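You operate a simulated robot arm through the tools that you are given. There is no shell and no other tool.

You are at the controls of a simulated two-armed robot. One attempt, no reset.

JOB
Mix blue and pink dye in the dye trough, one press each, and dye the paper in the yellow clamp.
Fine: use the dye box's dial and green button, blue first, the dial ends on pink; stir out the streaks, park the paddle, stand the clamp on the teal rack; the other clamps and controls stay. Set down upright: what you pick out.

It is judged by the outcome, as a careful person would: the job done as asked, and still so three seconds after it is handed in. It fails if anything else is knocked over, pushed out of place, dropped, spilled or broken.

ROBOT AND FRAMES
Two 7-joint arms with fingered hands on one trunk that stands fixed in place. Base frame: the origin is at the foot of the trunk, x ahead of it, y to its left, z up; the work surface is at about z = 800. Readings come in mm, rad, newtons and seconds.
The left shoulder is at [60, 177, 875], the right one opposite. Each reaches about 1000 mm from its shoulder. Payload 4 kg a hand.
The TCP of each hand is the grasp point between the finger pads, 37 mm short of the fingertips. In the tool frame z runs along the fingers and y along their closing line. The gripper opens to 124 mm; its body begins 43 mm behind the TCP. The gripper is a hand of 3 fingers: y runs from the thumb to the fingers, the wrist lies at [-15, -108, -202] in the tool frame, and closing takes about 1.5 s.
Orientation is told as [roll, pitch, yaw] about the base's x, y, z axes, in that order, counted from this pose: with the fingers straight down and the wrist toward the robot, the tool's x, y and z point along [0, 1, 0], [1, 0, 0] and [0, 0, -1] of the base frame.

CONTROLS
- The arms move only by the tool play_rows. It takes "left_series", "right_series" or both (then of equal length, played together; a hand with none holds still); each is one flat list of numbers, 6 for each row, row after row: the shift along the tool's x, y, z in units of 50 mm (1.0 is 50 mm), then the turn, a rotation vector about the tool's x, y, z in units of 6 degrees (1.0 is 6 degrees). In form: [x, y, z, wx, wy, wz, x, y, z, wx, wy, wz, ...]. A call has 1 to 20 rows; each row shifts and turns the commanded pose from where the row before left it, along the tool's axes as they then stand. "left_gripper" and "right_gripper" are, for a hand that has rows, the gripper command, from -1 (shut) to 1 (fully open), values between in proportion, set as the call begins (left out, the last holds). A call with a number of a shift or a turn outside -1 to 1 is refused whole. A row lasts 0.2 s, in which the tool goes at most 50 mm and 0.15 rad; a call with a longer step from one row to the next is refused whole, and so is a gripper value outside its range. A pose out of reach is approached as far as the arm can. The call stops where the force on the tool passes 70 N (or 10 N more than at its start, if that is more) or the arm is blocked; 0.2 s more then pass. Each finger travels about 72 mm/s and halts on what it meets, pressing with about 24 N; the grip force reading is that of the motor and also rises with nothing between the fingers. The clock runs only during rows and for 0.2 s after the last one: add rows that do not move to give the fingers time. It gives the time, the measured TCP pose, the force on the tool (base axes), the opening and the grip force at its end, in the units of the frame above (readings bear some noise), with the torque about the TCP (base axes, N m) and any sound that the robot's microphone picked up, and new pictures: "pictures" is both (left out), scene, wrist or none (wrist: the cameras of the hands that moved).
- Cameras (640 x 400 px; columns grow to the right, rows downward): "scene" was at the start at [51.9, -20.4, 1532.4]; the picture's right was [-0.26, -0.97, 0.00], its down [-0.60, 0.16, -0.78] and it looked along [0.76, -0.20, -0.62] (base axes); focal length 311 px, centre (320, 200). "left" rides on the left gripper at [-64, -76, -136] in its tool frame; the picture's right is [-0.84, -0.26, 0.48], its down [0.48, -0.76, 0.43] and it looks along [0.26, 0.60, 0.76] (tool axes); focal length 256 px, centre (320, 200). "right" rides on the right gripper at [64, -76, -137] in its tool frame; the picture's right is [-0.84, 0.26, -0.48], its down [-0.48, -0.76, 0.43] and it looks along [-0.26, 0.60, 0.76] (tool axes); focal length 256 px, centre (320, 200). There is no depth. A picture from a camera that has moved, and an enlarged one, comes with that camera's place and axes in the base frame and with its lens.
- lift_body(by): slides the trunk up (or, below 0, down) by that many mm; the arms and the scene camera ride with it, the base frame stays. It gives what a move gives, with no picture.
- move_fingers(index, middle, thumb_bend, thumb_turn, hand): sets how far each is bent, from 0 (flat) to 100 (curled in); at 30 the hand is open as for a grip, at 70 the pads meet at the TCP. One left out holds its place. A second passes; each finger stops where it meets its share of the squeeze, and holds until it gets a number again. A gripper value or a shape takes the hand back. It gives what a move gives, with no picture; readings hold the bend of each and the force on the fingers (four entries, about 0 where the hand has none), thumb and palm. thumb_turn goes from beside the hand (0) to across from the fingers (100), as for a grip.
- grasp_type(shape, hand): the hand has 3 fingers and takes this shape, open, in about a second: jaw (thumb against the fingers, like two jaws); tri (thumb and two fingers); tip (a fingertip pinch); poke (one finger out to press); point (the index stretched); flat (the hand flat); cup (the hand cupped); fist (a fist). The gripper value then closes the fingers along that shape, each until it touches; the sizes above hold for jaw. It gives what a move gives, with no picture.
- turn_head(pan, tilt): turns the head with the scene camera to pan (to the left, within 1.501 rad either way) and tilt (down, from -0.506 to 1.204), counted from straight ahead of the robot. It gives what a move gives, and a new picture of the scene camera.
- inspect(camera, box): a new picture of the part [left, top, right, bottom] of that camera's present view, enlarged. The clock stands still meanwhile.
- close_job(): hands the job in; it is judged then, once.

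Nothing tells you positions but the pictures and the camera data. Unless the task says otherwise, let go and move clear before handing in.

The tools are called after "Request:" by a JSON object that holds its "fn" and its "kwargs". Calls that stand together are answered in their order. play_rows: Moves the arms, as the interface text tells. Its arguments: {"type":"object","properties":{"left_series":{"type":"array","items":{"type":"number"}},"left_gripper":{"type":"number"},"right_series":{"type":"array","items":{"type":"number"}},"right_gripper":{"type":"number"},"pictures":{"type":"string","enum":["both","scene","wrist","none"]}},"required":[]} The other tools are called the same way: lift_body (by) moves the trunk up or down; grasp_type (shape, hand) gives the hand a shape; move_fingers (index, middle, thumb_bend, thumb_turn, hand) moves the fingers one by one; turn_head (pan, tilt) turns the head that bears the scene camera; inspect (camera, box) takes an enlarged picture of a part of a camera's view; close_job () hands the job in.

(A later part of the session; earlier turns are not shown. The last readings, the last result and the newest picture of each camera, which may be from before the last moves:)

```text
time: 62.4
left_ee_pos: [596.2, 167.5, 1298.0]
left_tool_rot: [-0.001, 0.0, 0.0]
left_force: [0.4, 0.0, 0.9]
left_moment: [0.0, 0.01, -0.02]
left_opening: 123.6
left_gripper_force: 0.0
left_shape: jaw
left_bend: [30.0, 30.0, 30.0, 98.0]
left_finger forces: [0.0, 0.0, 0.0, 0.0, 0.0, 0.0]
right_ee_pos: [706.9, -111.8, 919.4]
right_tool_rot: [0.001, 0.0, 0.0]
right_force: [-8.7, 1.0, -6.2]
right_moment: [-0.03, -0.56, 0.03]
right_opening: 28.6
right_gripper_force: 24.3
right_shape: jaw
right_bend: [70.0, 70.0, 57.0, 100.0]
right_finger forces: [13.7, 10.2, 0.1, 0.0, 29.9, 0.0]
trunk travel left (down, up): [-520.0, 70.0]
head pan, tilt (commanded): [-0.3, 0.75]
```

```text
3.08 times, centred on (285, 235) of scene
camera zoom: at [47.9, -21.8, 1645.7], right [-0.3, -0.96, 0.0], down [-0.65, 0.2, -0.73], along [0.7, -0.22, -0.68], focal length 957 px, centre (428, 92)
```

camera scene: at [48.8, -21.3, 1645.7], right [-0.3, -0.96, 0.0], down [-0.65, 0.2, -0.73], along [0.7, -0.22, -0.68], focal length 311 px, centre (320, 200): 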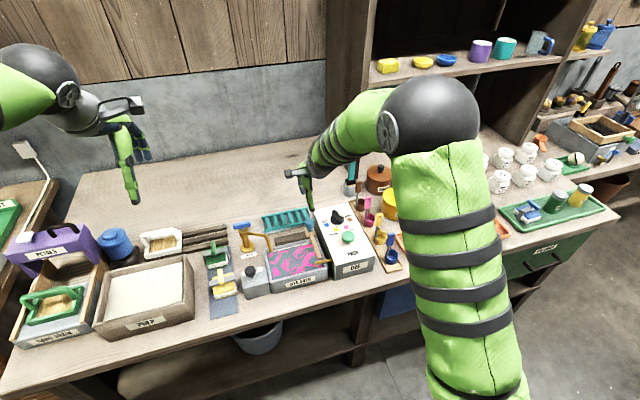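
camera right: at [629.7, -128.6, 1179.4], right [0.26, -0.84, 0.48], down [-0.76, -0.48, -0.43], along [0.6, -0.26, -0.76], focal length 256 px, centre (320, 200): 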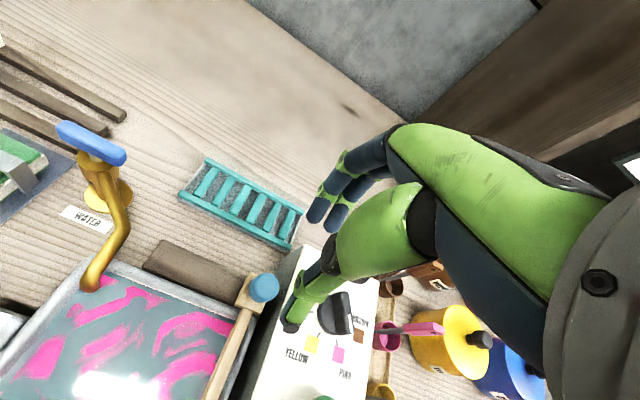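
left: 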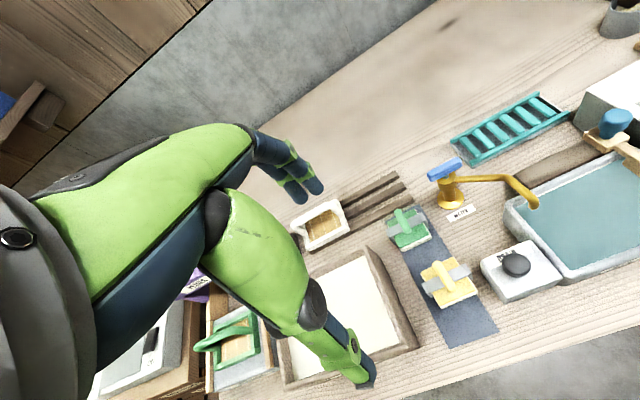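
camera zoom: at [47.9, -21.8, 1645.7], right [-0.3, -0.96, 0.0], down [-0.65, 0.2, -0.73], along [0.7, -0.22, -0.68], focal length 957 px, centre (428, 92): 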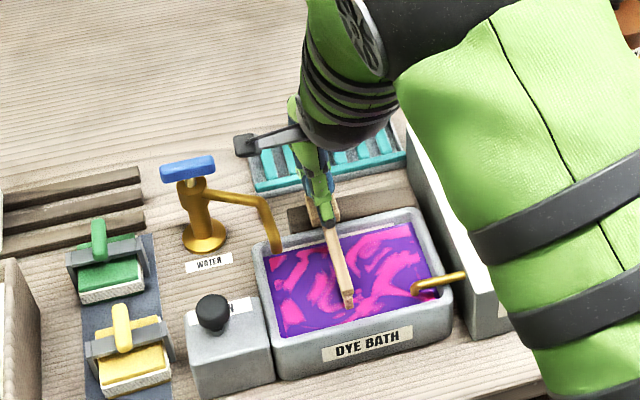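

Stirring works: the bath is turning purple. I'll make several steady strokes back and forth along the rail.

Request:
{"fn": "play_rows", "kwargs": {"right_series": [-0.38, 0, 0, 0, 0, 0, -0.38, 0, 0, 0, 0, 0, -0.38, 0, 0, 0, 0, 0, -0.38, 0, 0, 0, 0, 0, 0.38, 0, 0, 0, 0, 0, 0.38, 0, 0, 0, 0, 0, 0.38, 0, 0, 0, 0, 0, 0.38, 0, 0, 0, 0, 0, -0.38, 0, 0, 0, 0, 0, -0.38, 0, 0, 0, 0, 0, -0.38, 0, 0, 0, 0, 0, -0.38, 0, 0, 0, 0, 0, 0.38, 0, 0, 0, 0, 0, 0.38, 0, 0, 0, 0, 0, 0.38, 0, 0, 0, 0, 0, 0.38, 0, 0, 0, 0, 0], "pictures": "none"}}

Request:
{"fn": "inspect", "kwargs": {"camera": "left", "box": [500, 100, 640, 260]}}

Request:
{"fn": "inspect", "kwargs": {"camera": "scene", "box": [220, 170, 350, 300]}}

```text
time: 65.8
left_ee_pos: [596.1, 168.3, 1297.2]
left_tool_rot: [-0.001, -0.001, 0.0]
left_force: [-0.6, -0.1, 0.5]
left_moment: [-0.06, 0.0, -0.03]
left_opening: 123.4
left_gripper_force: 0.0
left_shape: jaw
left_bend: [30.0, 30.0, 30.0, 98.0]
left_finger forces: [0.0, 0.1, 0.0, 0.0, 0.0, 0.0]
right_ee_pos: [707.1, -112.3, 918.5]
right_tool_rot: [0.001, -0.001, 0.0]
right_force: [-9.6, 1.3, -4.5]
right_moment: [-0.1, -0.5, 0.05]
right_opening: 28.0
right_gripper_force: 24.1
right_shape: jaw
right_bend: [70.0, 70.0, 57.0, 100.0]
right_finger forces: [14.9, 11.8, 0.0, 0.0, 30.3, 0.1]
trunk travel left (down, up): [-520.0, 70.0]
head pan, tilt (commanded): [-0.3, 0.75]
```

```text
2.50 times, centred on (570, 180) of left
camera zoom: at [520.9, 105.9, 1434.6], right [-0.26, -0.84, -0.48], down [-0.76, 0.48, -0.43], along [0.6, 0.26, -0.76], focal length 640 px, centre (-305, 250)
```

zoom: 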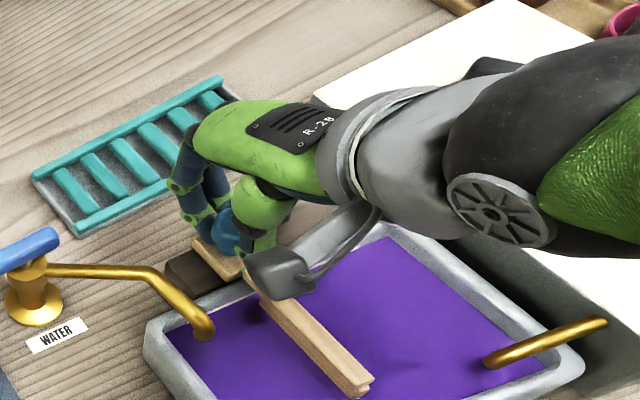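

```text
3.08 times, centred on (285, 235) of scene
camera zoom: at [47.7, -21.7, 1645.7], right [-0.3, -0.96, 0.0], down [-0.65, 0.2, -0.73], along [0.7, -0.22, -0.68], focal length 957 px, centre (428, 92)
```

zoom: 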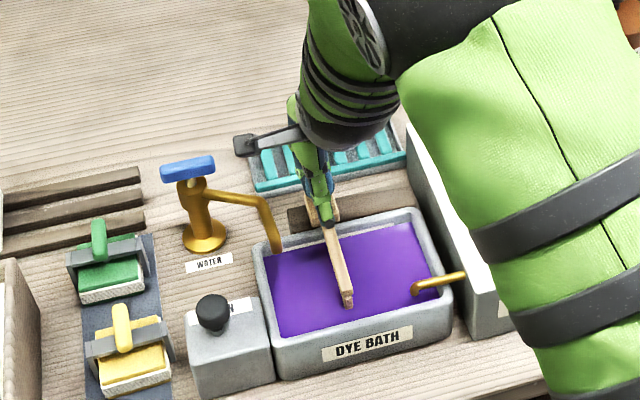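

The bath is now an even purple with no streaks. I'll slide the paddle back to its parked place at the right end.

Request:
{"fn": "play_rows", "kwargs": {"right_series": [-0.4, 0, 0, 0, 0, 0, -0.4, 0, 0, 0, 0, 0, -0.4, 0, 0, 0, 0, 0, -0.4, 0, 0, 0, 0, 0, -0.01, 0, 0, 0, 0, 0], "pictures": "none"}}

Request:
{"fn": "inspect", "kwargs": {"camera": "left", "box": [540, 100, 640, 240]}}

Request:
{"fn": "inspect", "kwargs": {"camera": "scene", "box": [220, 170, 350, 300]}}

```text
time: 67.0
left_ee_pos: [596.0, 168.1, 1296.4]
left_tool_rot: [0.0, -0.001, -0.002]
left_force: [-0.1, 0.0, 0.5]
left_moment: [0.02, -0.02, 0.0]
left_opening: 123.7
left_gripper_force: 0.0
left_shape: jaw
left_bend: [30.0, 30.0, 30.0, 98.0]
left_finger forces: [0.0, 0.0, 0.0, 0.1, 0.0, 0.0]
right_ee_pos: [708.0, -193.0, 920.6]
right_tool_rot: [0.0, -0.001, 0.001]
right_force: [-13.1, 5.3, -3.4]
right_moment: [0.05, -0.45, 0.08]
right_opening: 28.8
right_gripper_force: 24.0
right_shape: jaw
right_bend: [70.0, 70.0, 56.0, 99.0]
right_finger forces: [15.9, 10.3, 0.0, 0.0, 32.7, 0.0]
trunk travel left (down, up): [-520.0, 70.0]
head pan, tilt (commanded): [-0.3, 0.75]
```

```text
2.86 times, centred on (590, 170) of left
camera zoom: at [520.3, 105.8, 1434.8], right [-0.26, -0.84, -0.48], down [-0.76, 0.48, -0.44], along [0.6, 0.26, -0.76], focal length 731 px, centre (-451, 286)
```

zoom: 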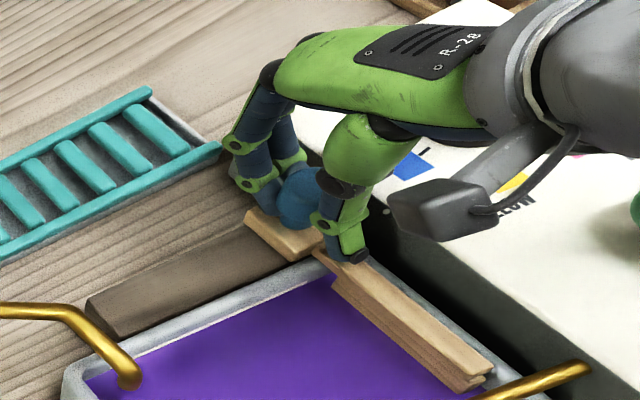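

```text
3.08 times, centred on (285, 235) of scene
camera zoom: at [47.0, -21.9, 1645.7], right [-0.3, -0.96, 0.0], down [-0.65, 0.2, -0.73], along [0.7, -0.22, -0.68], focal length 957 px, centre (428, 92)
```

zoom: 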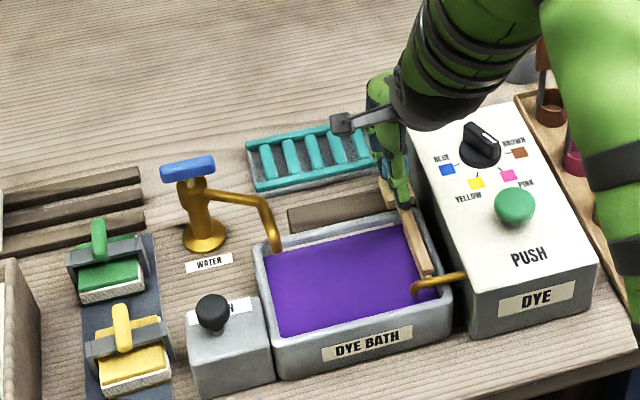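

The paddle is back at its parked spot. I'll let go, rise straight up and retreat the right arm to the right.

Request:
{"fn": "play_rows", "kwargs": {"right_series": [0, 0, 0, 0, 0, 0, 0, 0, 0, 0, 0, 0, 0, 0, 0, 0, 0, 0, 0, 0, 0, 0, 0, 0, 0, 0, 0, 0, 0, 0], "right_gripper": 0.0, "pictures": "none"}}

Request:
{"fn": "play_rows", "kwargs": {"right_series": [0, 0, -0.6, 0, 0, 0, 0, 0, -0.8, 0, 0, 0, 0, 0, -0.9, 0, 0, 0, 0, 0, -0.9, 0, 0, 0, -0.5, -0.8, 0, 0, 0, 0, -0.5, -0.8, 0, 0, 0, 0, -0.5, -0.8, 0, 0, 0, 0, -0.5, -0.8, 0, 0, 0, 0, -0.5, -0.8, 0, 0, 0, 0, -0.5, -0.8, 0, 0, 0, 0], "pictures": "both"}}

Request:
{"fn": "inspect", "kwargs": {"camera": "left", "box": [540, 100, 640, 240]}}

Request:
{"fn": "inspect", "kwargs": {"camera": "scene", "box": [180, 180, 400, 320]}}

```text
time: 68.2
left_ee_pos: [596.6, 166.4, 1296.3]
left_tool_rot: [0.001, 0.0, 0.002]
left_force: [-0.8, 0.1, -0.2]
left_moment: [-0.03, 0.02, -0.01]
left_opening: 124.0
left_gripper_force: 0.1
left_shape: jaw
left_bend: [30.0, 30.0, 30.0, 98.0]
left_finger forces: [0.0, 0.1, 0.0, 0.1, 0.0, 0.0]
right_ee_pos: [708.5, -193.7, 920.2]
right_tool_rot: [0.001, -0.002, -0.002]
right_force: [-1.5, 2.0, 1.0]
right_moment: [0.01, 0.02, -0.02]
right_opening: 63.0
right_gripper_force: 0.1
right_shape: jaw
right_bend: [42.0, 46.0, 55.0, 99.0]
right_finger forces: [0.0, 0.1, 0.0, 0.1, 2.1, 0.0]
trunk travel left (down, up): [-520.0, 70.0]
head pan, tilt (commanded): [-0.3, 0.75]
```

```text
time: 70.5
left_ee_pos: [596.3, 166.4, 1297.1]
left_tool_rot: [-0.001, 0.0, 0.001]
left_force: [0.0, 0.3, -0.9]
left_moment: [-0.02, 0.03, -0.02]
left_opening: 123.5
left_gripper_force: 0.0
left_shape: jaw
left_bend: [30.0, 30.0, 30.0, 98.0]
left_finger forces: [0.1, 0.0, 0.1, 0.0, 0.0, 0.0]
right_ee_pos: [454.1, -377.6, 1064.1]
right_tool_rot: [-0.002, 0.044, -0.084]
right_force: [-0.2, 1.1, -1.0]
right_moment: [0.01, -0.02, 0.01]
right_opening: 62.1
right_gripper_force: 0.1
right_shape: jaw
right_bend: [42.0, 46.0, 56.0, 100.0]
right_finger forces: [0.1, 0.1, 0.1, 0.0, 0.1, 0.0]
trunk travel left (down, up): [-520.0, 70.0]
head pan, tilt (commanded): [-0.3, 0.75]
stopped in row 10 (right hand): the arm was blocked; the commanded pose is now the measured one
camera scene: at [47.9, -22.5, 1645.7], right [-0.3, -0.96, 0.0], down [-0.65, 0.2, -0.73], along [0.7, -0.22, -0.68], focal length 311 px, centre (320, 200)
camera right: at [389.3, -308.0, 1203.9], right [0.21, -0.86, 0.47], down [-0.82, -0.42, -0.4], along [0.54, -0.3, -0.79], focal length 256 px, centre (320, 200)
```

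scene: 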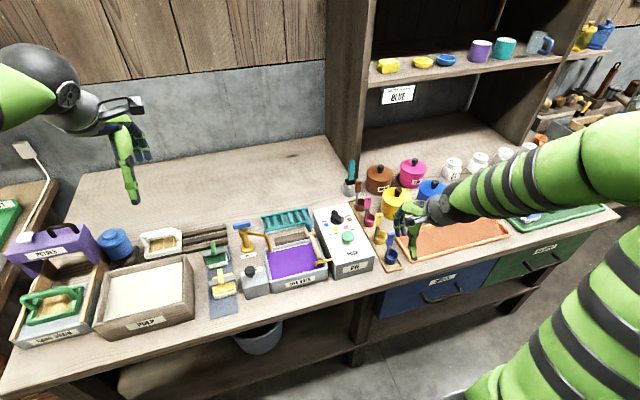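
right: 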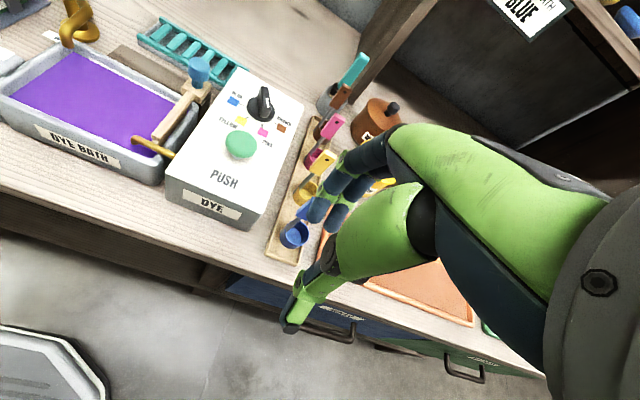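

```text
2.86 times, centred on (590, 170) of left
camera zoom: at [521.0, 105.2, 1434.6], right [-0.26, -0.84, -0.48], down [-0.76, 0.48, -0.43], along [0.6, 0.26, -0.76], focal length 731 px, centre (-451, 286)
```

zoom: 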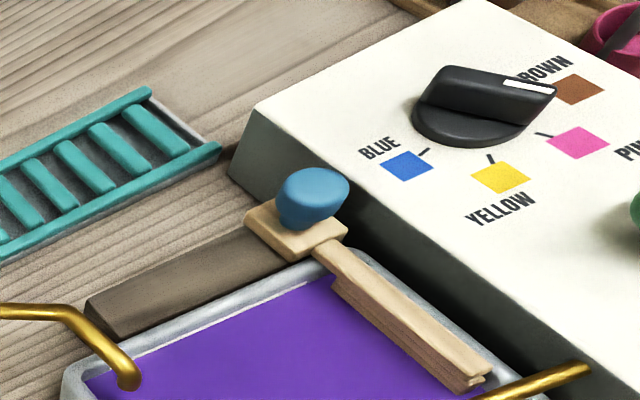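

```text
2.86 times, centred on (290, 250) of scene
camera zoom: at [47.9, -22.5, 1645.7], right [-0.3, -0.96, 0.0], down [-0.65, 0.2, -0.73], along [0.7, -0.22, -0.68], focal length 889 px, centre (406, 57)
```

zoom: 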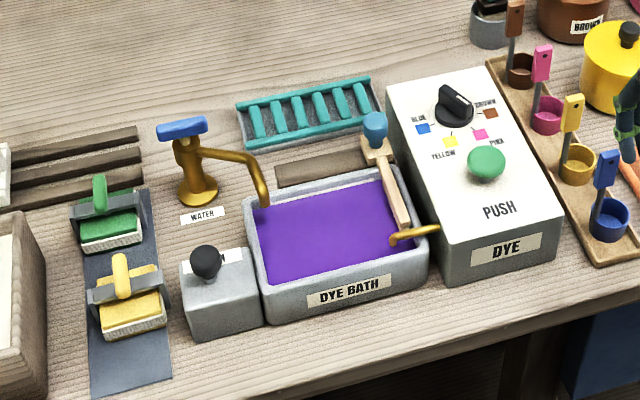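

The streaks are gone, the dial is on pink and the paddle is parked. The right arm met a limit in its retreat, so I'll ease it up and a bit forward and look at where the arm is.

Request:
{"fn": "play_rows", "kwargs": {"right_series": [0, 0.4, -0.6, 0, 0, 0, 0, 0.2, -0.8, 0, 0, 0], "pictures": "none"}}

Request:
{"fn": "turn_head", "kwargs": {"pan": -0.9, "tilt": 0.75}}

```text
time: 71.2
left_ee_pos: [597.4, 169.1, 1297.8]
left_tool_rot: [0.001, 0.0, 0.0]
left_force: [0.3, 0.0, 0.0]
left_moment: [-0.02, 0.03, 0.0]
left_opening: 123.4
left_gripper_force: 0.0
left_shape: jaw
left_bend: [30.0, 30.0, 30.0, 98.0]
left_finger forces: [0.0, 0.0, 0.0, 0.1, 0.0, 0.0]
right_ee_pos: [485.8, -377.5, 1133.2]
right_tool_rot: [0.0, 0.044, -0.085]
right_force: [0.1, 0.3, 0.6]
right_moment: [0.04, -0.01, 0.0]
right_opening: 62.2
right_gripper_force: 0.0
right_shape: jaw
right_bend: [42.0, 46.0, 56.0, 100.0]
right_finger forces: [0.0, 0.0, 0.0, 0.0, 0.0, 0.1]
trunk travel left (down, up): [-520.0, 70.0]
head pan, tilt (commanded): [-0.3, 0.75]
```

```text
time: 72.2
left_ee_pos: [597.2, 167.9, 1297.5]
left_tool_rot: [-0.001, -0.001, -0.002]
left_force: [-0.4, 0.2, -0.4]
left_moment: [0.01, -0.01, -0.03]
left_opening: 123.4
left_gripper_force: 0.1
left_shape: jaw
left_bend: [30.0, 30.0, 30.0, 98.0]
left_finger forces: [0.0, 0.0, 0.0, 0.0, 0.1, 0.1]
right_ee_pos: [487.2, -378.8, 1131.8]
right_tool_rot: [0.0, 0.043, -0.086]
right_force: [-0.2, -0.7, 0.2]
right_moment: [0.01, 0.02, 0.0]
right_opening: 62.2
right_gripper_force: 0.1
right_shape: jaw
right_bend: [42.0, 46.0, 56.0, 100.0]
right_finger forces: [0.0, 0.1, 0.1, 0.1, 0.0, 0.1]
trunk travel left (down, up): [-520.0, 70.0]
head pan, tilt (commanded): [-0.901, 0.75]
camera scene: at [20.4, -62.9, 1645.7], right [-0.78, -0.62, 0.0], down [-0.42, 0.53, -0.73], along [0.45, -0.57, -0.68], focal length 311 px, centre (320, 200)
```

scene: 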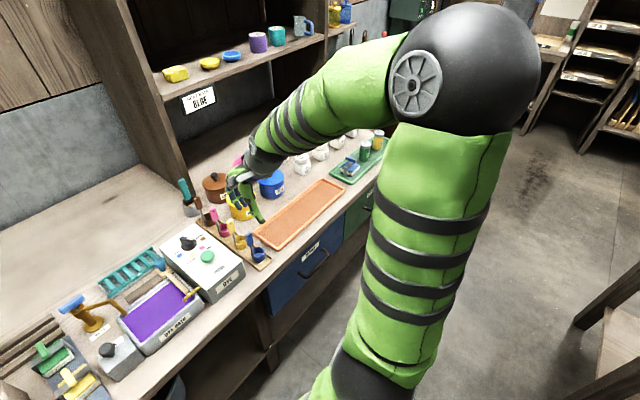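

The right arm is clear of everything. Now for the yellow clamp: I'll turn the head toward it and study the handle.

Request:
{"fn": "turn_head", "kwargs": {"pan": 0.05, "tilt": 0.85}}

Request:
{"fn": "inspect", "kwargs": {"camera": "scene", "box": [270, 170, 390, 290]}}

Request:
{"fn": "inspect", "kwargs": {"camera": "left", "box": [380, 200, 540, 340]}}

Request:
{"fn": "inspect", "kwargs": {"camera": "right", "box": [0, 0, 200, 140]}}

```text
time: 73.4
left_ee_pos: [596.0, 168.4, 1296.6]
left_tool_rot: [0.002, 0.0, 0.001]
left_force: [0.4, -0.8, -0.3]
left_moment: [-0.01, -0.03, 0.02]
left_opening: 123.7
left_gripper_force: 0.1
left_shape: jaw
left_bend: [30.0, 30.0, 30.0, 98.0]
left_finger forces: [0.0, 0.0, 0.0, 0.0, 0.0, 0.1]
right_ee_pos: [486.9, -379.5, 1131.7]
right_tool_rot: [-0.002, 0.043, -0.085]
right_force: [0.1, 0.1, 0.6]
right_moment: [-0.02, 0.0, 0.04]
right_opening: 62.1
right_gripper_force: 0.1
right_shape: jaw
right_bend: [42.0, 46.0, 56.0, 100.0]
right_finger forces: [0.0, 0.1, 0.1, 0.0, 0.0, 0.0]
trunk travel left (down, up): [-520.0, 70.0]
head pan, tilt (commanded): [0.051, 0.85]
camera scene: at [46.9, 6.0, 1637.7], right [0.05, -1.0, 0.0], down [-0.75, -0.04, -0.66], along [0.66, 0.03, -0.75], focal length 311 px, centre (320, 200)
```

scene: 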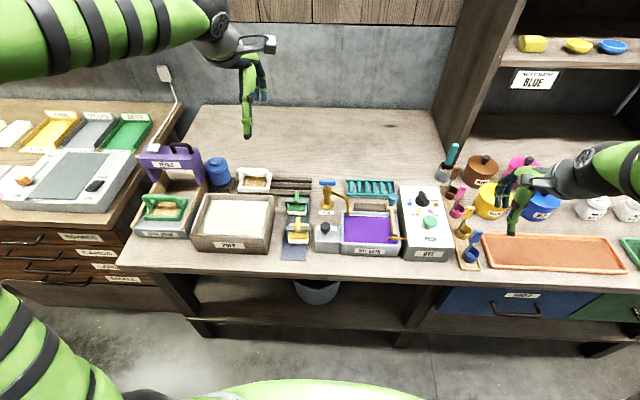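

```text
3.33 times, centred on (330, 230) of scene
camera zoom: at [46.9, 6.0, 1637.7], right [0.05, -1.0, 0.0], down [-0.75, -0.04, -0.66], along [0.66, 0.03, -0.75], focal length 1037 px, centre (287, 100)
```

zoom: 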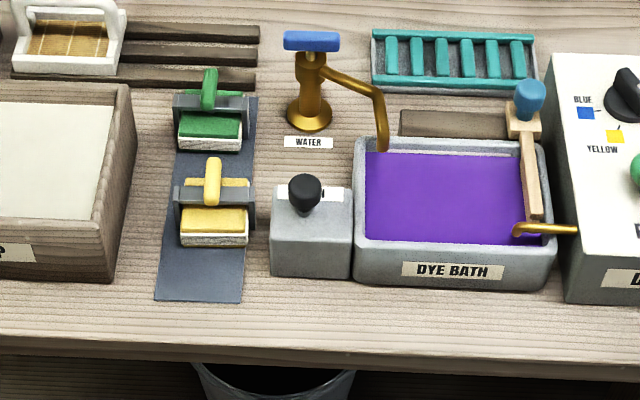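

```text
2.86 times, centred on (460, 270) of left
camera zoom: at [521.2, 105.2, 1434.5], right [-0.26, -0.84, -0.48], down [-0.76, 0.48, -0.43], along [0.6, 0.26, -0.76], focal length 731 px, centre (-80, 0)
```

zoom: 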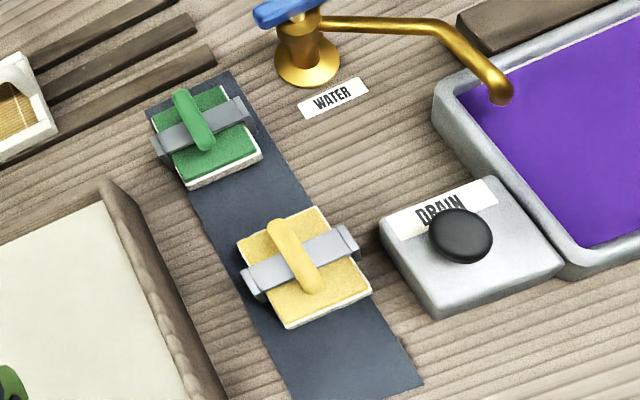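

```text
2.86 times, centred on (100, 70) of right
camera zoom: at [421.5, -310.0, 1272.8], right [0.21, -0.86, 0.47], down [-0.82, -0.42, -0.4], along [0.54, -0.3, -0.79], focal length 731 px, centre (949, 571)
```

zoom: 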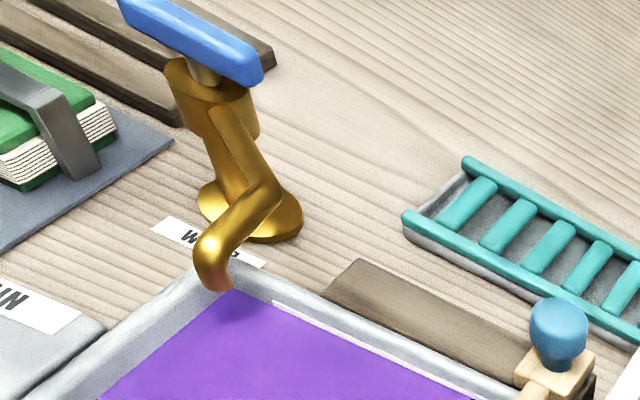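

The clamp has a yellow handle bar running front to back on top of a grey bracket. I'll zoom tightly for dimensions.

Request:
{"fn": "inspect", "kwargs": {"camera": "scene", "box": [275, 205, 325, 255]}}

Request:
{"fn": "inspect", "kwargs": {"camera": "left", "box": [455, 260, 525, 325]}}

```text
8.00 times, centred on (300, 230) of scene
camera zoom: at [46.9, 6.0, 1637.7], right [0.05, -1.0, 0.0], down [-0.75, -0.04, -0.66], along [0.66, 0.03, -0.75], focal length 2489 px, centre (480, -40)
```

zoom: 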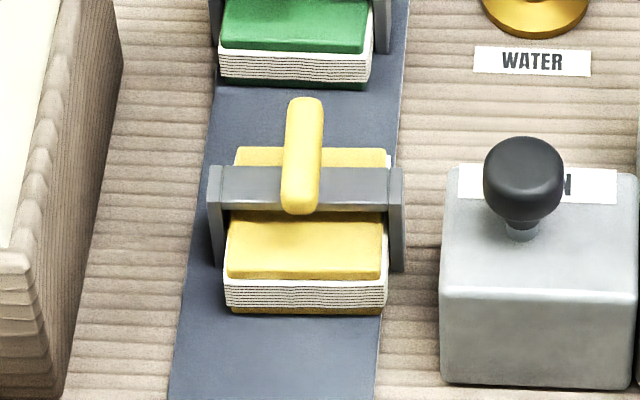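

```text
6.15 times, centred on (490, 292) of left
camera zoom: at [521.2, 105.2, 1434.5], right [-0.26, -0.84, -0.48], down [-0.76, 0.48, -0.43], along [0.6, 0.26, -0.76], focal length 1575 px, centre (-726, -369)
```

zoom: 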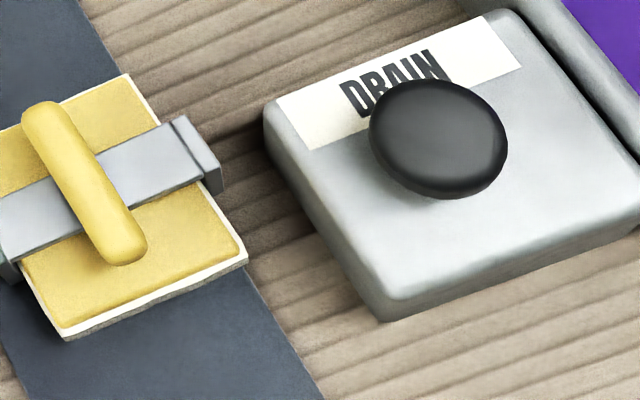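

I have the geometry: the handle runs along x from about 598 to 640 at y ≈ 103.5, top z ≈ 868, above a grey bracket. I'll turn the left hand 90° so it closes across the handle and bring it above the clamp.

Request:
{"fn": "play_rows", "kwargs": {"left_series": [0, 0, 0, 0, 0, 1, 0, 0, 0, 0, 0, 1, 0, 0, 0, 0, 0, 1, 0, 0, 0, 0, 0, 1, 0, 0, 0, 0, 0, 1, 0, 0, 0, 0, 0, 1, 0, 0, 0, 0, 0, 1, 0, 0, 0, 0, 0, 1, 0, 0, 0, 0, 0, 1, 0, 0, 0, 0, 0, 1, 0, 0, 0, 0, 0, 1, 0, 0, 0, 0, 0, 1, 0, 0, 0, 0, 0, 1, 0, 0, 0, 0, 0, 1, 0, 0, 0, 0, 0, 1], "pictures": "none"}}

Request:
{"fn": "play_rows", "kwargs": {"left_series": [0.075, 0.21, 0.85, 0, 0, 0, 0.075, 0.21, 0.85, 0, 0, 0, 0.075, 0.21, 0.85, 0, 0, 0, 0.075, 0.21, 0.85, 0, 0, 0, 0.075, 0.21, 0.85, 0, 0, 0, 0.075, 0.21, 0.85, 0, 0, 0], "left_gripper": 0.0, "pictures": "both"}}

Request:
{"fn": "inspect", "kwargs": {"camera": "scene", "box": [250, 140, 370, 260]}}

```text
time: 76.6
left_ee_pos: [595.6, 166.5, 1297.8]
left_tool_rot: [0.0, -0.001, -1.573]
left_force: [0.9, -0.4, -0.4]
left_moment: [0.0, -0.02, 0.02]
left_opening: 123.6
left_gripper_force: 0.0
left_shape: jaw
left_bend: [30.0, 30.0, 30.0, 98.0]
left_finger forces: [0.0, 0.1, 0.0, 0.0, 0.1, 0.0]
right_ee_pos: [485.8, -380.6, 1131.7]
right_tool_rot: [-0.003, 0.044, -0.087]
right_force: [-0.9, -0.5, -0.1]
right_moment: [-0.03, 0.0, -0.02]
right_opening: 62.3
right_gripper_force: 0.1
right_shape: jaw
right_bend: [42.0, 46.0, 56.0, 100.0]
right_finger forces: [0.0, 0.1, 0.0, 0.1, 0.0, 0.0]
trunk travel left (down, up): [-520.0, 70.0]
head pan, tilt (commanded): [0.051, 0.85]
```

```text
time: 78.0
left_ee_pos: [619.9, 103.8, 1041.1]
left_tool_rot: [-0.001, 0.0, -1.571]
left_force: [1.0, 0.3, 0.1]
left_moment: [0.0, 0.02, 0.01]
left_opening: 62.2
left_gripper_force: 0.1
left_shape: jaw
left_bend: [42.0, 46.0, 56.0, 100.0]
left_finger forces: [0.1, 0.0, 0.0, 0.0, 0.1, 0.0]
right_ee_pos: [486.5, -379.7, 1132.1]
right_tool_rot: [-0.001, 0.045, -0.086]
right_force: [0.4, 0.2, -0.1]
right_moment: [0.03, 0.02, 0.0]
right_opening: 62.1
right_gripper_force: 0.1
right_shape: jaw
right_bend: [42.0, 46.0, 56.0, 100.0]
right_finger forces: [0.1, 0.0, 0.1, 0.0, 0.1, 0.1]
trunk travel left (down, up): [-520.0, 70.0]
head pan, tilt (commanded): [0.051, 0.85]
camera scene: at [47.8, 6.2, 1637.7], right [0.05, -1.0, 0.0], down [-0.75, -0.04, -0.66], along [0.66, 0.03, -0.75], focal length 311 px, centre (320, 200)
camera left: at [556.6, 181.2, 1178.7], right [-0.84, 0.26, -0.48], down [0.48, 0.76, -0.44], along [0.26, -0.6, -0.76], focal length 256 px, centre (320, 200)
```

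scene: 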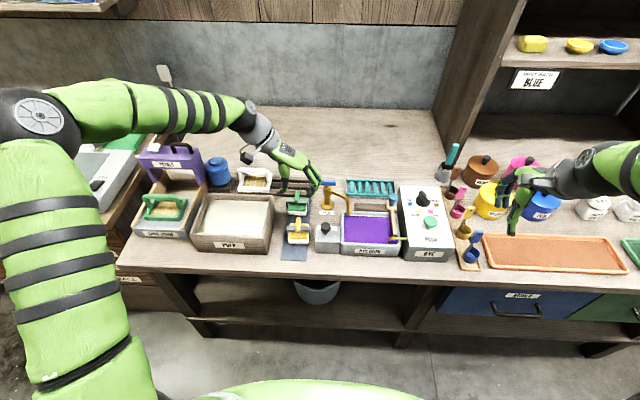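
left: 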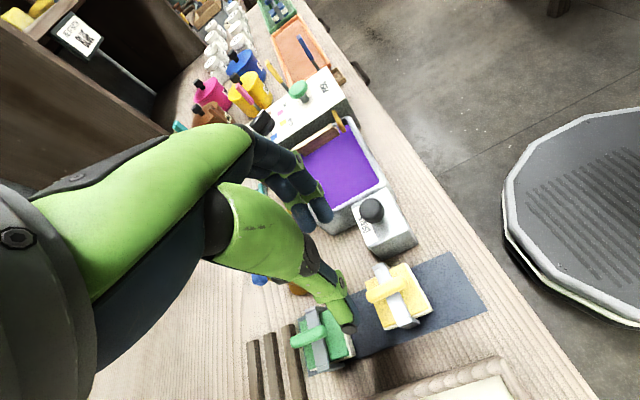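

```text
3.33 times, centred on (310, 200) of scene
camera zoom: at [47.8, 6.2, 1637.7], right [0.05, -1.0, 0.0], down [-0.75, -0.04, -0.66], along [0.66, 0.03, -0.75], focal length 1037 px, centre (353, 200)
```

zoom: 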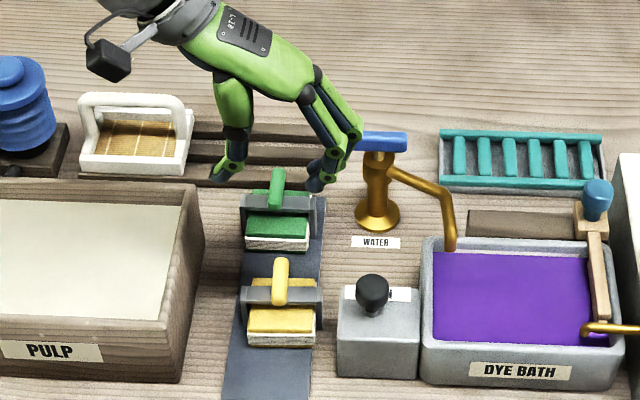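

The hand is above the clamps at half opening. I'll zoom on the yellow clamp from the wrist and refine its place.

Request:
{"fn": "inspect", "kwargs": {"camera": "left", "box": [320, 240, 460, 350]}}

Request:
{"fn": "inspect", "kwargs": {"camera": "right", "box": [0, 0, 120, 80]}}

```text
3.64 times, centred on (390, 295) of left
camera zoom: at [556.6, 181.2, 1178.7], right [-0.84, 0.26, -0.48], down [0.48, 0.76, -0.44], along [0.26, -0.6, -0.76], focal length 931 px, centre (66, -146)
```

zoom: 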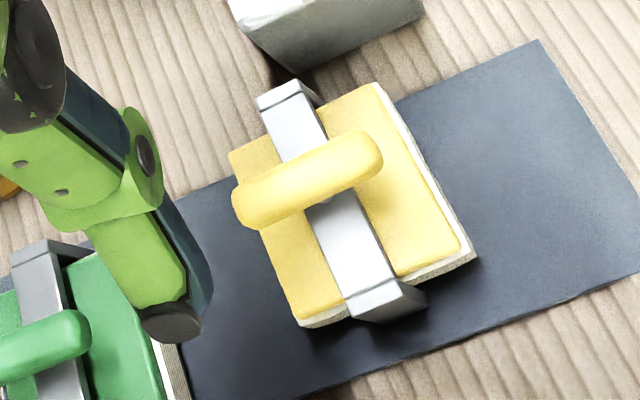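

```text
5.00 times, centred on (60, 40) of right
camera zoom: at [422.3, -309.9, 1272.9], right [0.21, -0.86, 0.47], down [-0.82, -0.42, -0.4], along [0.54, -0.3, -0.79], focal length 1280 px, centre (1620, 1000)
```

zoom: 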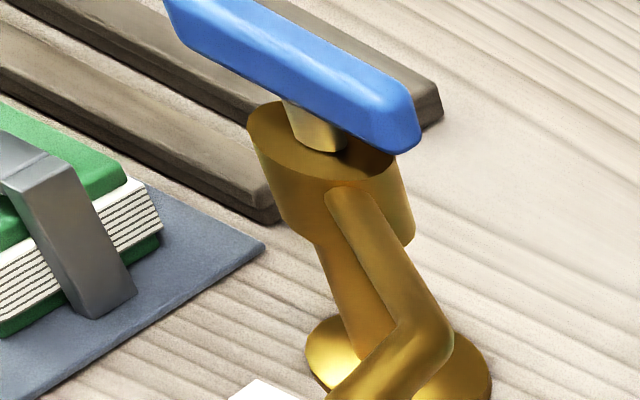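

The handle centre is at about [619.5, 102, 867]. I'll descend until the fingertips are level with the handle's top and check.

Request:
{"fn": "play_rows", "kwargs": {"left_series": [0, 0.03, 0.68, 0, 0, 0, 0, 0, 0.68, 0, 0, 0, 0, 0, 0.68, 0, 0, 0, 0, 0, 0.64, 0, 0, 0], "pictures": "none"}}

Request:
{"fn": "inspect", "kwargs": {"camera": "scene", "box": [265, 170, 345, 250]}}

Request:
{"fn": "inspect", "kwargs": {"camera": "left", "box": [230, 150, 430, 330]}}

```text
time: 79.0
left_ee_pos: [620.1, 103.2, 906.4]
left_tool_rot: [0.002, 0.0, -1.572]
left_force: [-0.1, 0.3, -0.4]
left_moment: [0.0, -0.01, 0.04]
left_opening: 62.1
left_gripper_force: 0.0
left_shape: jaw
left_bend: [42.0, 46.0, 56.0, 100.0]
left_finger forces: [0.0, 0.0, 0.0, 0.1, 0.0, 0.0]
right_ee_pos: [486.7, -378.4, 1131.9]
right_tool_rot: [-0.001, 0.043, -0.085]
right_force: [0.7, -0.4, -0.9]
right_moment: [0.01, -0.05, -0.04]
right_opening: 62.4
right_gripper_force: 0.0
right_shape: jaw
right_bend: [42.0, 46.0, 56.0, 100.0]
right_finger forces: [0.1, 0.0, 0.0, 0.1, 0.0, 0.0]
trunk travel left (down, up): [-520.0, 70.0]
head pan, tilt (commanded): [0.051, 0.85]
```

```text
5.00 times, centred on (305, 210) of scene
camera zoom: at [47.4, 6.2, 1637.7], right [0.05, -1.0, 0.0], down [-0.75, -0.04, -0.66], along [0.66, 0.03, -0.75], focal length 1556 px, centre (395, 150)
```

zoom: 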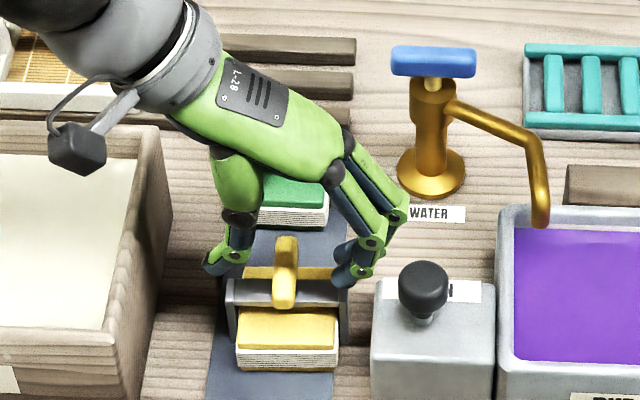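

```text
2.22 times, centred on (330, 240) of left
camera zoom: at [556.0, 180.8, 1042.9], right [-0.84, 0.26, -0.48], down [0.48, 0.76, -0.43], along [0.26, -0.6, -0.76], focal length 569 px, centre (298, 111)
```

zoom: 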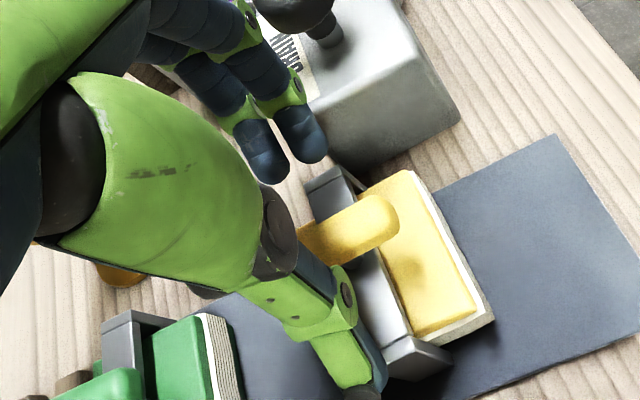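

Well centred, and there is a gap of about 10 mm between handle and bracket for the fingertips. I'll lower another 16 mm and close gently.

Request:
{"fn": "play_rows", "kwargs": {"left_series": [0, 0, 0.11, 0, 0, 0, 0, 0, 0.11, 0, 0, 0, 0, 0, 0.11, 0, 0, 0, 0, 0, 0, 0, 0, 0], "pictures": "none"}}

Request:
{"fn": "inspect", "kwargs": {"camera": "scene", "box": [275, 190, 335, 250]}}

Request:
{"fn": "inspect", "kwargs": {"camera": "left", "box": [250, 180, 430, 340]}}

```text
time: 80.0
left_ee_pos: [618.9, 101.4, 891.0]
left_tool_rot: [0.0, 0.0, -1.569]
left_force: [0.5, 0.8, -0.2]
left_moment: [-0.01, 0.01, 0.01]
left_opening: 62.1
left_gripper_force: 0.2
left_shape: jaw
left_bend: [42.0, 46.0, 56.0, 100.0]
left_finger forces: [0.0, 0.0, 0.1, 0.1, 0.0, 0.0]
right_ee_pos: [485.9, -379.9, 1132.4]
right_tool_rot: [-0.001, 0.043, -0.087]
right_force: [0.5, -0.7, 0.1]
right_moment: [0.01, 0.01, -0.02]
right_opening: 61.7
right_gripper_force: 0.0
right_shape: jaw
right_bend: [42.0, 46.0, 56.0, 100.0]
right_finger forces: [0.1, 0.0, 0.0, 0.0, 0.1, 0.0]
trunk travel left (down, up): [-520.0, 70.0]
head pan, tilt (commanded): [0.051, 0.85]
```

```text
6.67 times, centred on (305, 220) of scene
camera zoom: at [47.0, 6.0, 1637.7], right [0.05, -1.0, 0.0], down [-0.75, -0.04, -0.66], along [0.66, 0.03, -0.75], focal length 2074 px, centre (420, 67)
```

zoom: 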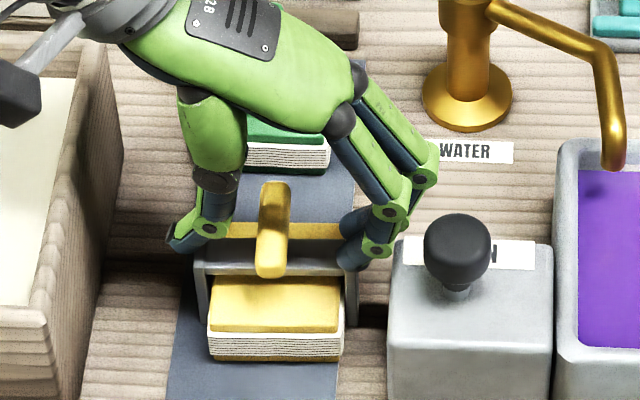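

```text
2.50 times, centred on (340, 260) of left
camera zoom: at [555.2, 180.2, 1028.1], right [-0.84, 0.26, -0.48], down [0.48, 0.76, -0.43], along [0.26, -0.6, -0.76], focal length 640 px, centre (270, 50)
```

zoom: 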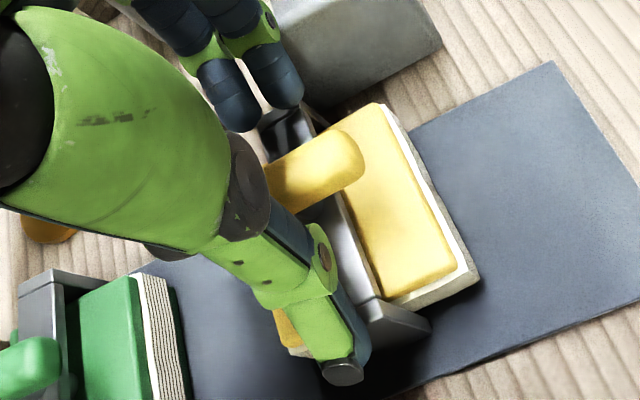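

The fingertips are beside the handle, above the bracket. Closing now.

Request:
{"fn": "play_rows", "kwargs": {"left_series": [0, 0, 0, 0, 0, 0, 0, 0, 0, 0, 0, 0, 0, 0, 0, 0, 0, 0, 0, 0, 0, 0, 0, 0, 0, 0, 0, 0, 0, 0, 0, 0, 0, 0, 0, 0, 0, 0, 0, 0, 0, 0], "left_gripper": -1, "pictures": "none"}}

Request:
{"fn": "inspect", "kwargs": {"camera": "scene", "box": [275, 190, 335, 250]}}

Request:
{"fn": "inspect", "kwargs": {"camera": "left", "box": [250, 180, 430, 340]}}

```text
time: 81.6
left_ee_pos: [618.2, 102.2, 890.4]
left_tool_rot: [-0.002, -0.002, -1.571]
left_force: [1.1, -0.8, 4.3]
left_moment: [-0.16, -0.06, -0.02]
left_opening: 16.1
left_gripper_force: 23.9
left_shape: jaw
left_bend: [65.0, 66.0, 65.0, 100.0]
left_finger forces: [15.7, 9.0, 0.1, 0.0, 26.0, 0.1]
right_ee_pos: [486.8, -379.6, 1131.9]
right_tool_rot: [-0.002, 0.042, -0.086]
right_force: [0.0, 0.9, 0.5]
right_moment: [0.03, -0.02, 0.04]
right_opening: 62.1
right_gripper_force: 0.0
right_shape: jaw
right_bend: [42.0, 46.0, 56.0, 100.0]
right_finger forces: [0.1, 0.0, 0.0, 0.1, 0.0, 0.0]
trunk travel left (down, up): [-520.0, 70.0]
head pan, tilt (commanded): [0.051, 0.85]
```

```text
6.67 times, centred on (305, 220) of scene
camera zoom: at [46.8, 6.0, 1637.7], right [0.05, -1.0, 0.0], down [-0.75, -0.04, -0.66], along [0.66, 0.03, -0.75], focal length 2074 px, centre (420, 67)
```

zoom: 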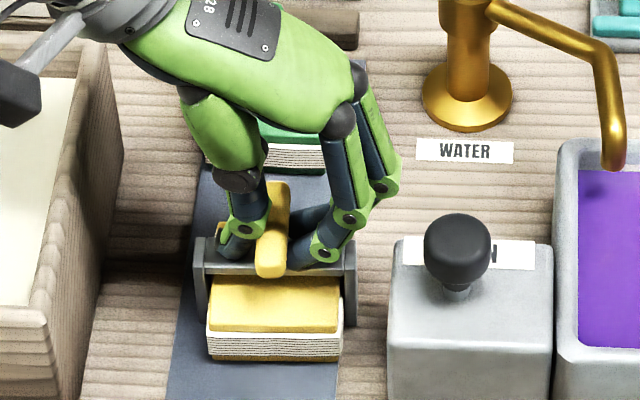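

```text
2.50 times, centred on (340, 260) of left
camera zoom: at [555.1, 180.2, 1028.3], right [-0.84, 0.26, -0.48], down [0.48, 0.76, -0.43], along [0.26, -0.6, -0.76], focal length 640 px, centre (270, 50)
```

zoom: 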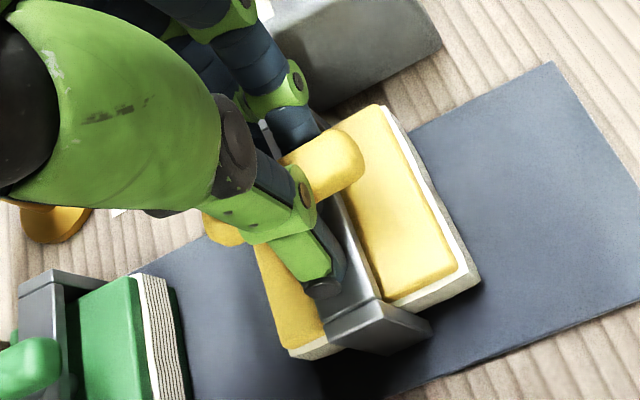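

Firm grip across the handle. I'll lift slowly 25 mm and check that the clamp comes up level.

Request:
{"fn": "play_rows", "kwargs": {"left_series": [0, 0, -0.1, 0, 0, 0, 0, 0, -0.1, 0, 0, 0, 0, 0, -0.15, 0, 0, 0, 0, 0, -0.15, 0, 0, 0, 0, 0, 0, 0, 0, 0], "pictures": "none"}}

Request:
{"fn": "inspect", "kwargs": {"camera": "scene", "box": [270, 180, 340, 250]}}

Request:
{"fn": "inspect", "kwargs": {"camera": "left", "box": [250, 180, 430, 340]}}

```text
time: 82.8
left_ee_pos: [619.7, 102.9, 916.4]
left_tool_rot: [-0.001, 0.0, -1.571]
left_force: [-0.4, -0.4, -2.1]
left_moment: [-0.02, 0.01, -0.04]
left_opening: 14.9
left_gripper_force: 23.9
left_shape: jaw
left_bend: [65.0, 66.0, 65.0, 100.0]
left_finger forces: [14.6, 8.6, 0.1, 0.0, 24.1, 0.1]
right_ee_pos: [486.4, -378.0, 1131.6]
right_tool_rot: [0.0, 0.045, -0.086]
right_force: [-0.2, -0.2, 0.3]
right_moment: [0.01, -0.02, -0.01]
right_opening: 61.9
right_gripper_force: 0.0
right_shape: jaw
right_bend: [42.0, 46.0, 56.0, 100.0]
right_finger forces: [0.1, 0.0, 0.0, 0.1, 0.0, 0.0]
trunk travel left (down, up): [-520.0, 70.0]
head pan, tilt (commanded): [0.051, 0.85]
```

```text
5.71 times, centred on (305, 215) of scene
camera zoom: at [47.1, 6.1, 1637.7], right [0.05, -1.0, 0.0], down [-0.75, -0.04, -0.66], along [0.66, 0.03, -0.75], focal length 1778 px, centre (406, 114)
```

zoom: 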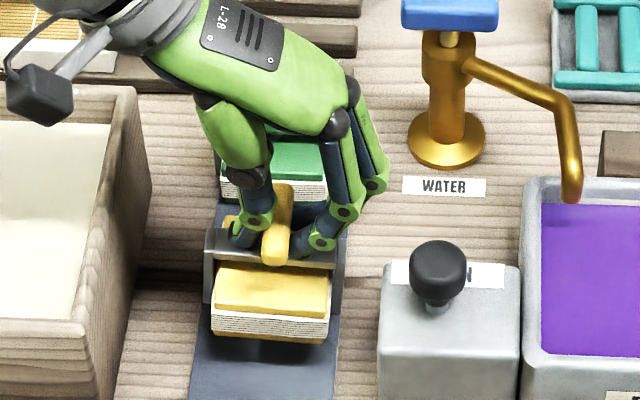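

```text
2.50 times, centred on (340, 260) of left
camera zoom: at [556.2, 180.1, 1054.2], right [-0.84, 0.26, -0.48], down [0.48, 0.76, -0.43], along [0.25, -0.6, -0.76], focal length 640 px, centre (270, 50)
```

zoom: 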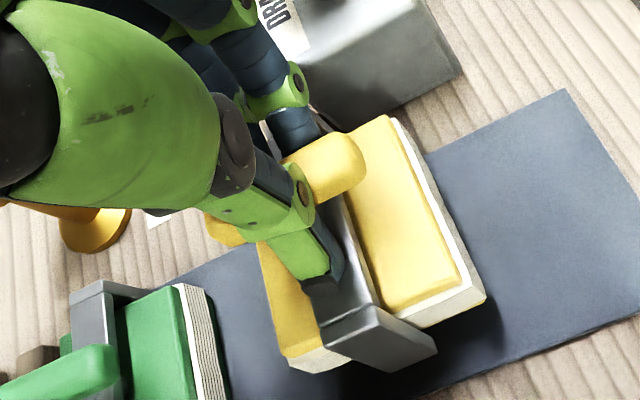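

The clamp hangs level. I'll lift it high enough to clear the tap, then carry it over the trough.

Request:
{"fn": "play_rows", "kwargs": {"left_series": [0, 0, -0.5, 0, 0, 0, 0, 0, -0.7, 0, 0, 0, 0, 0, -0.7, 0, 0, 0, 0, 0, -0.7, 0, 0, 0], "pictures": "none"}}

Request:
{"fn": "play_rows", "kwargs": {"left_series": [0.03, 0.4, 0, 0, 0, 0, 0.04, 0.6, 0, 0, 0, 0, 0.05, 0.7, 0, 0, 0, 0, 0.05, 0.7, 0, 0, 0, 0, 0.05, 0.7, 0, 0, 0, 0, 0.04, 0.7, 0, 0, 0, 0, 0.0, 0.6, 0, 0, 0, 0], "pictures": "both"}}

Request:
{"fn": "inspect", "kwargs": {"camera": "scene", "box": [290, 150, 420, 270]}}

Request:
{"fn": "inspect", "kwargs": {"camera": "right", "box": [0, 0, 220, 180]}}

```text
time: 83.8
left_ee_pos: [617.6, 100.4, 1044.8]
left_tool_rot: [-0.001, -0.003, -1.572]
left_force: [0.7, -1.1, -1.5]
left_moment: [-0.01, 0.01, -0.03]
left_opening: 14.6
left_gripper_force: 24.0
left_shape: jaw
left_bend: [65.0, 66.0, 65.0, 100.0]
left_finger forces: [14.8, 8.6, 0.1, 0.1, 24.4, 0.0]
right_ee_pos: [485.8, -379.7, 1133.0]
right_tool_rot: [-0.003, 0.045, -0.086]
right_force: [-0.2, -0.2, 0.1]
right_moment: [0.02, -0.01, -0.03]
right_opening: 62.3
right_gripper_force: 0.1
right_shape: jaw
right_bend: [42.0, 46.0, 56.0, 100.0]
right_finger forces: [0.0, 0.0, 0.0, 0.1, 0.0, 0.0]
trunk travel left (down, up): [-520.0, 70.0]
head pan, tilt (commanded): [0.051, 0.85]
```

```text
time: 85.4
left_ee_pos: [635.5, -117.7, 1046.4]
left_tool_rot: [0.0, -0.002, -1.571]
left_force: [-0.4, 0.1, -1.4]
left_moment: [-0.01, -0.01, -0.02]
left_opening: 14.8
left_gripper_force: 23.8
left_shape: jaw
left_bend: [65.0, 66.0, 65.0, 100.0]
left_finger forces: [14.7, 8.6, 0.0, 0.0, 24.3, 0.0]
right_ee_pos: [487.7, -379.4, 1132.8]
right_tool_rot: [-0.002, 0.044, -0.087]
right_force: [0.2, -0.2, 0.2]
right_moment: [-0.01, 0.0, -0.01]
right_opening: 61.9
right_gripper_force: 0.0
right_shape: jaw
right_bend: [42.0, 46.0, 56.0, 100.0]
right_finger forces: [0.0, 0.1, 0.1, 0.1, 0.0, 0.0]
trunk travel left (down, up): [-520.0, 70.0]
head pan, tilt (commanded): [0.051, 0.85]
camera scene: at [47.1, 5.3, 1637.7], right [0.05, -1.0, 0.0], down [-0.75, -0.04, -0.66], along [0.66, 0.03, -0.75], focal length 311 px, centre (320, 200)
camera left: at [571.1, -40.6, 1184.5], right [-0.84, 0.26, -0.48], down [0.48, 0.76, -0.43], along [0.26, -0.6, -0.76], focal length 256 px, centre (320, 200)
```

scene: 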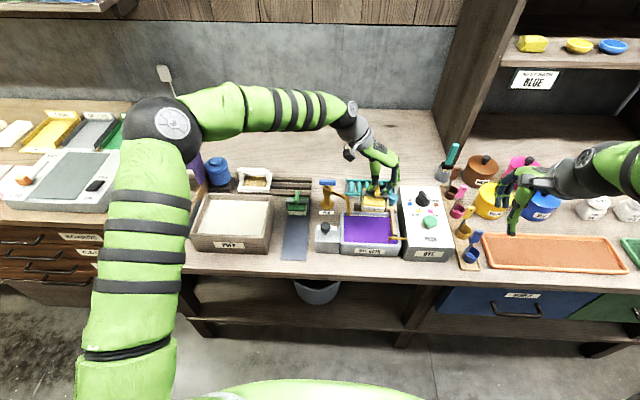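
left: 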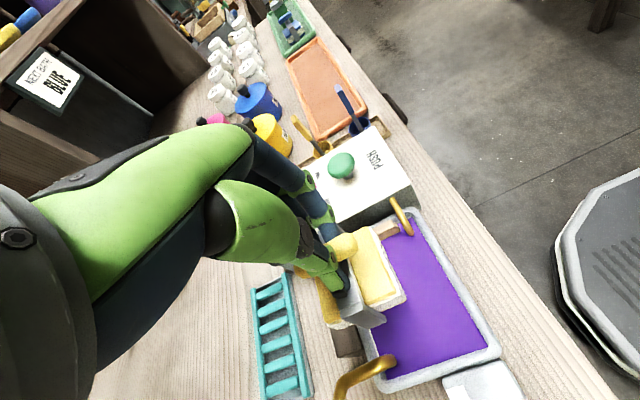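

```text
3.33 times, centred on (355, 210) of scene
camera zoom: at [47.1, 5.3, 1637.7], right [0.05, -1.0, 0.0], down [-0.75, -0.04, -0.66], along [0.66, 0.03, -0.75], focal length 1037 px, centre (203, 167)
```

zoom: 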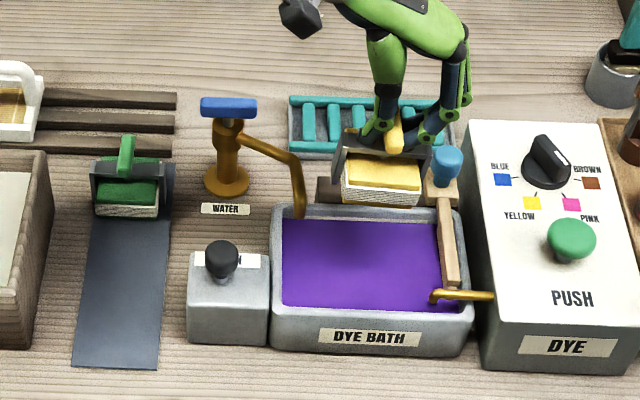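

```text
2.22 times, centred on (110, 90) of right
camera zoom: at [421.8, -310.5, 1272.8], right [0.21, -0.86, 0.47], down [-0.82, -0.42, -0.4], along [0.54, -0.3, -0.79], focal length 569 px, centre (787, 444)
```

zoom: 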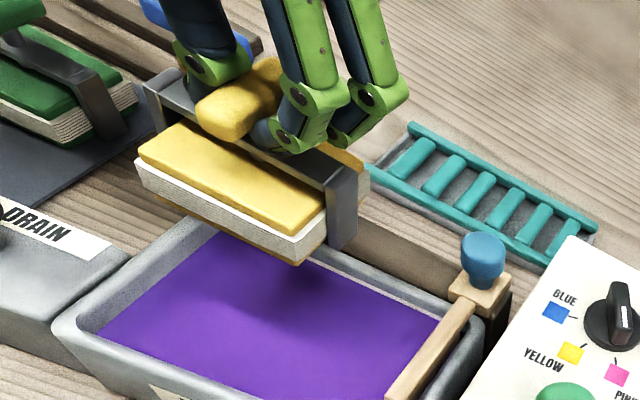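

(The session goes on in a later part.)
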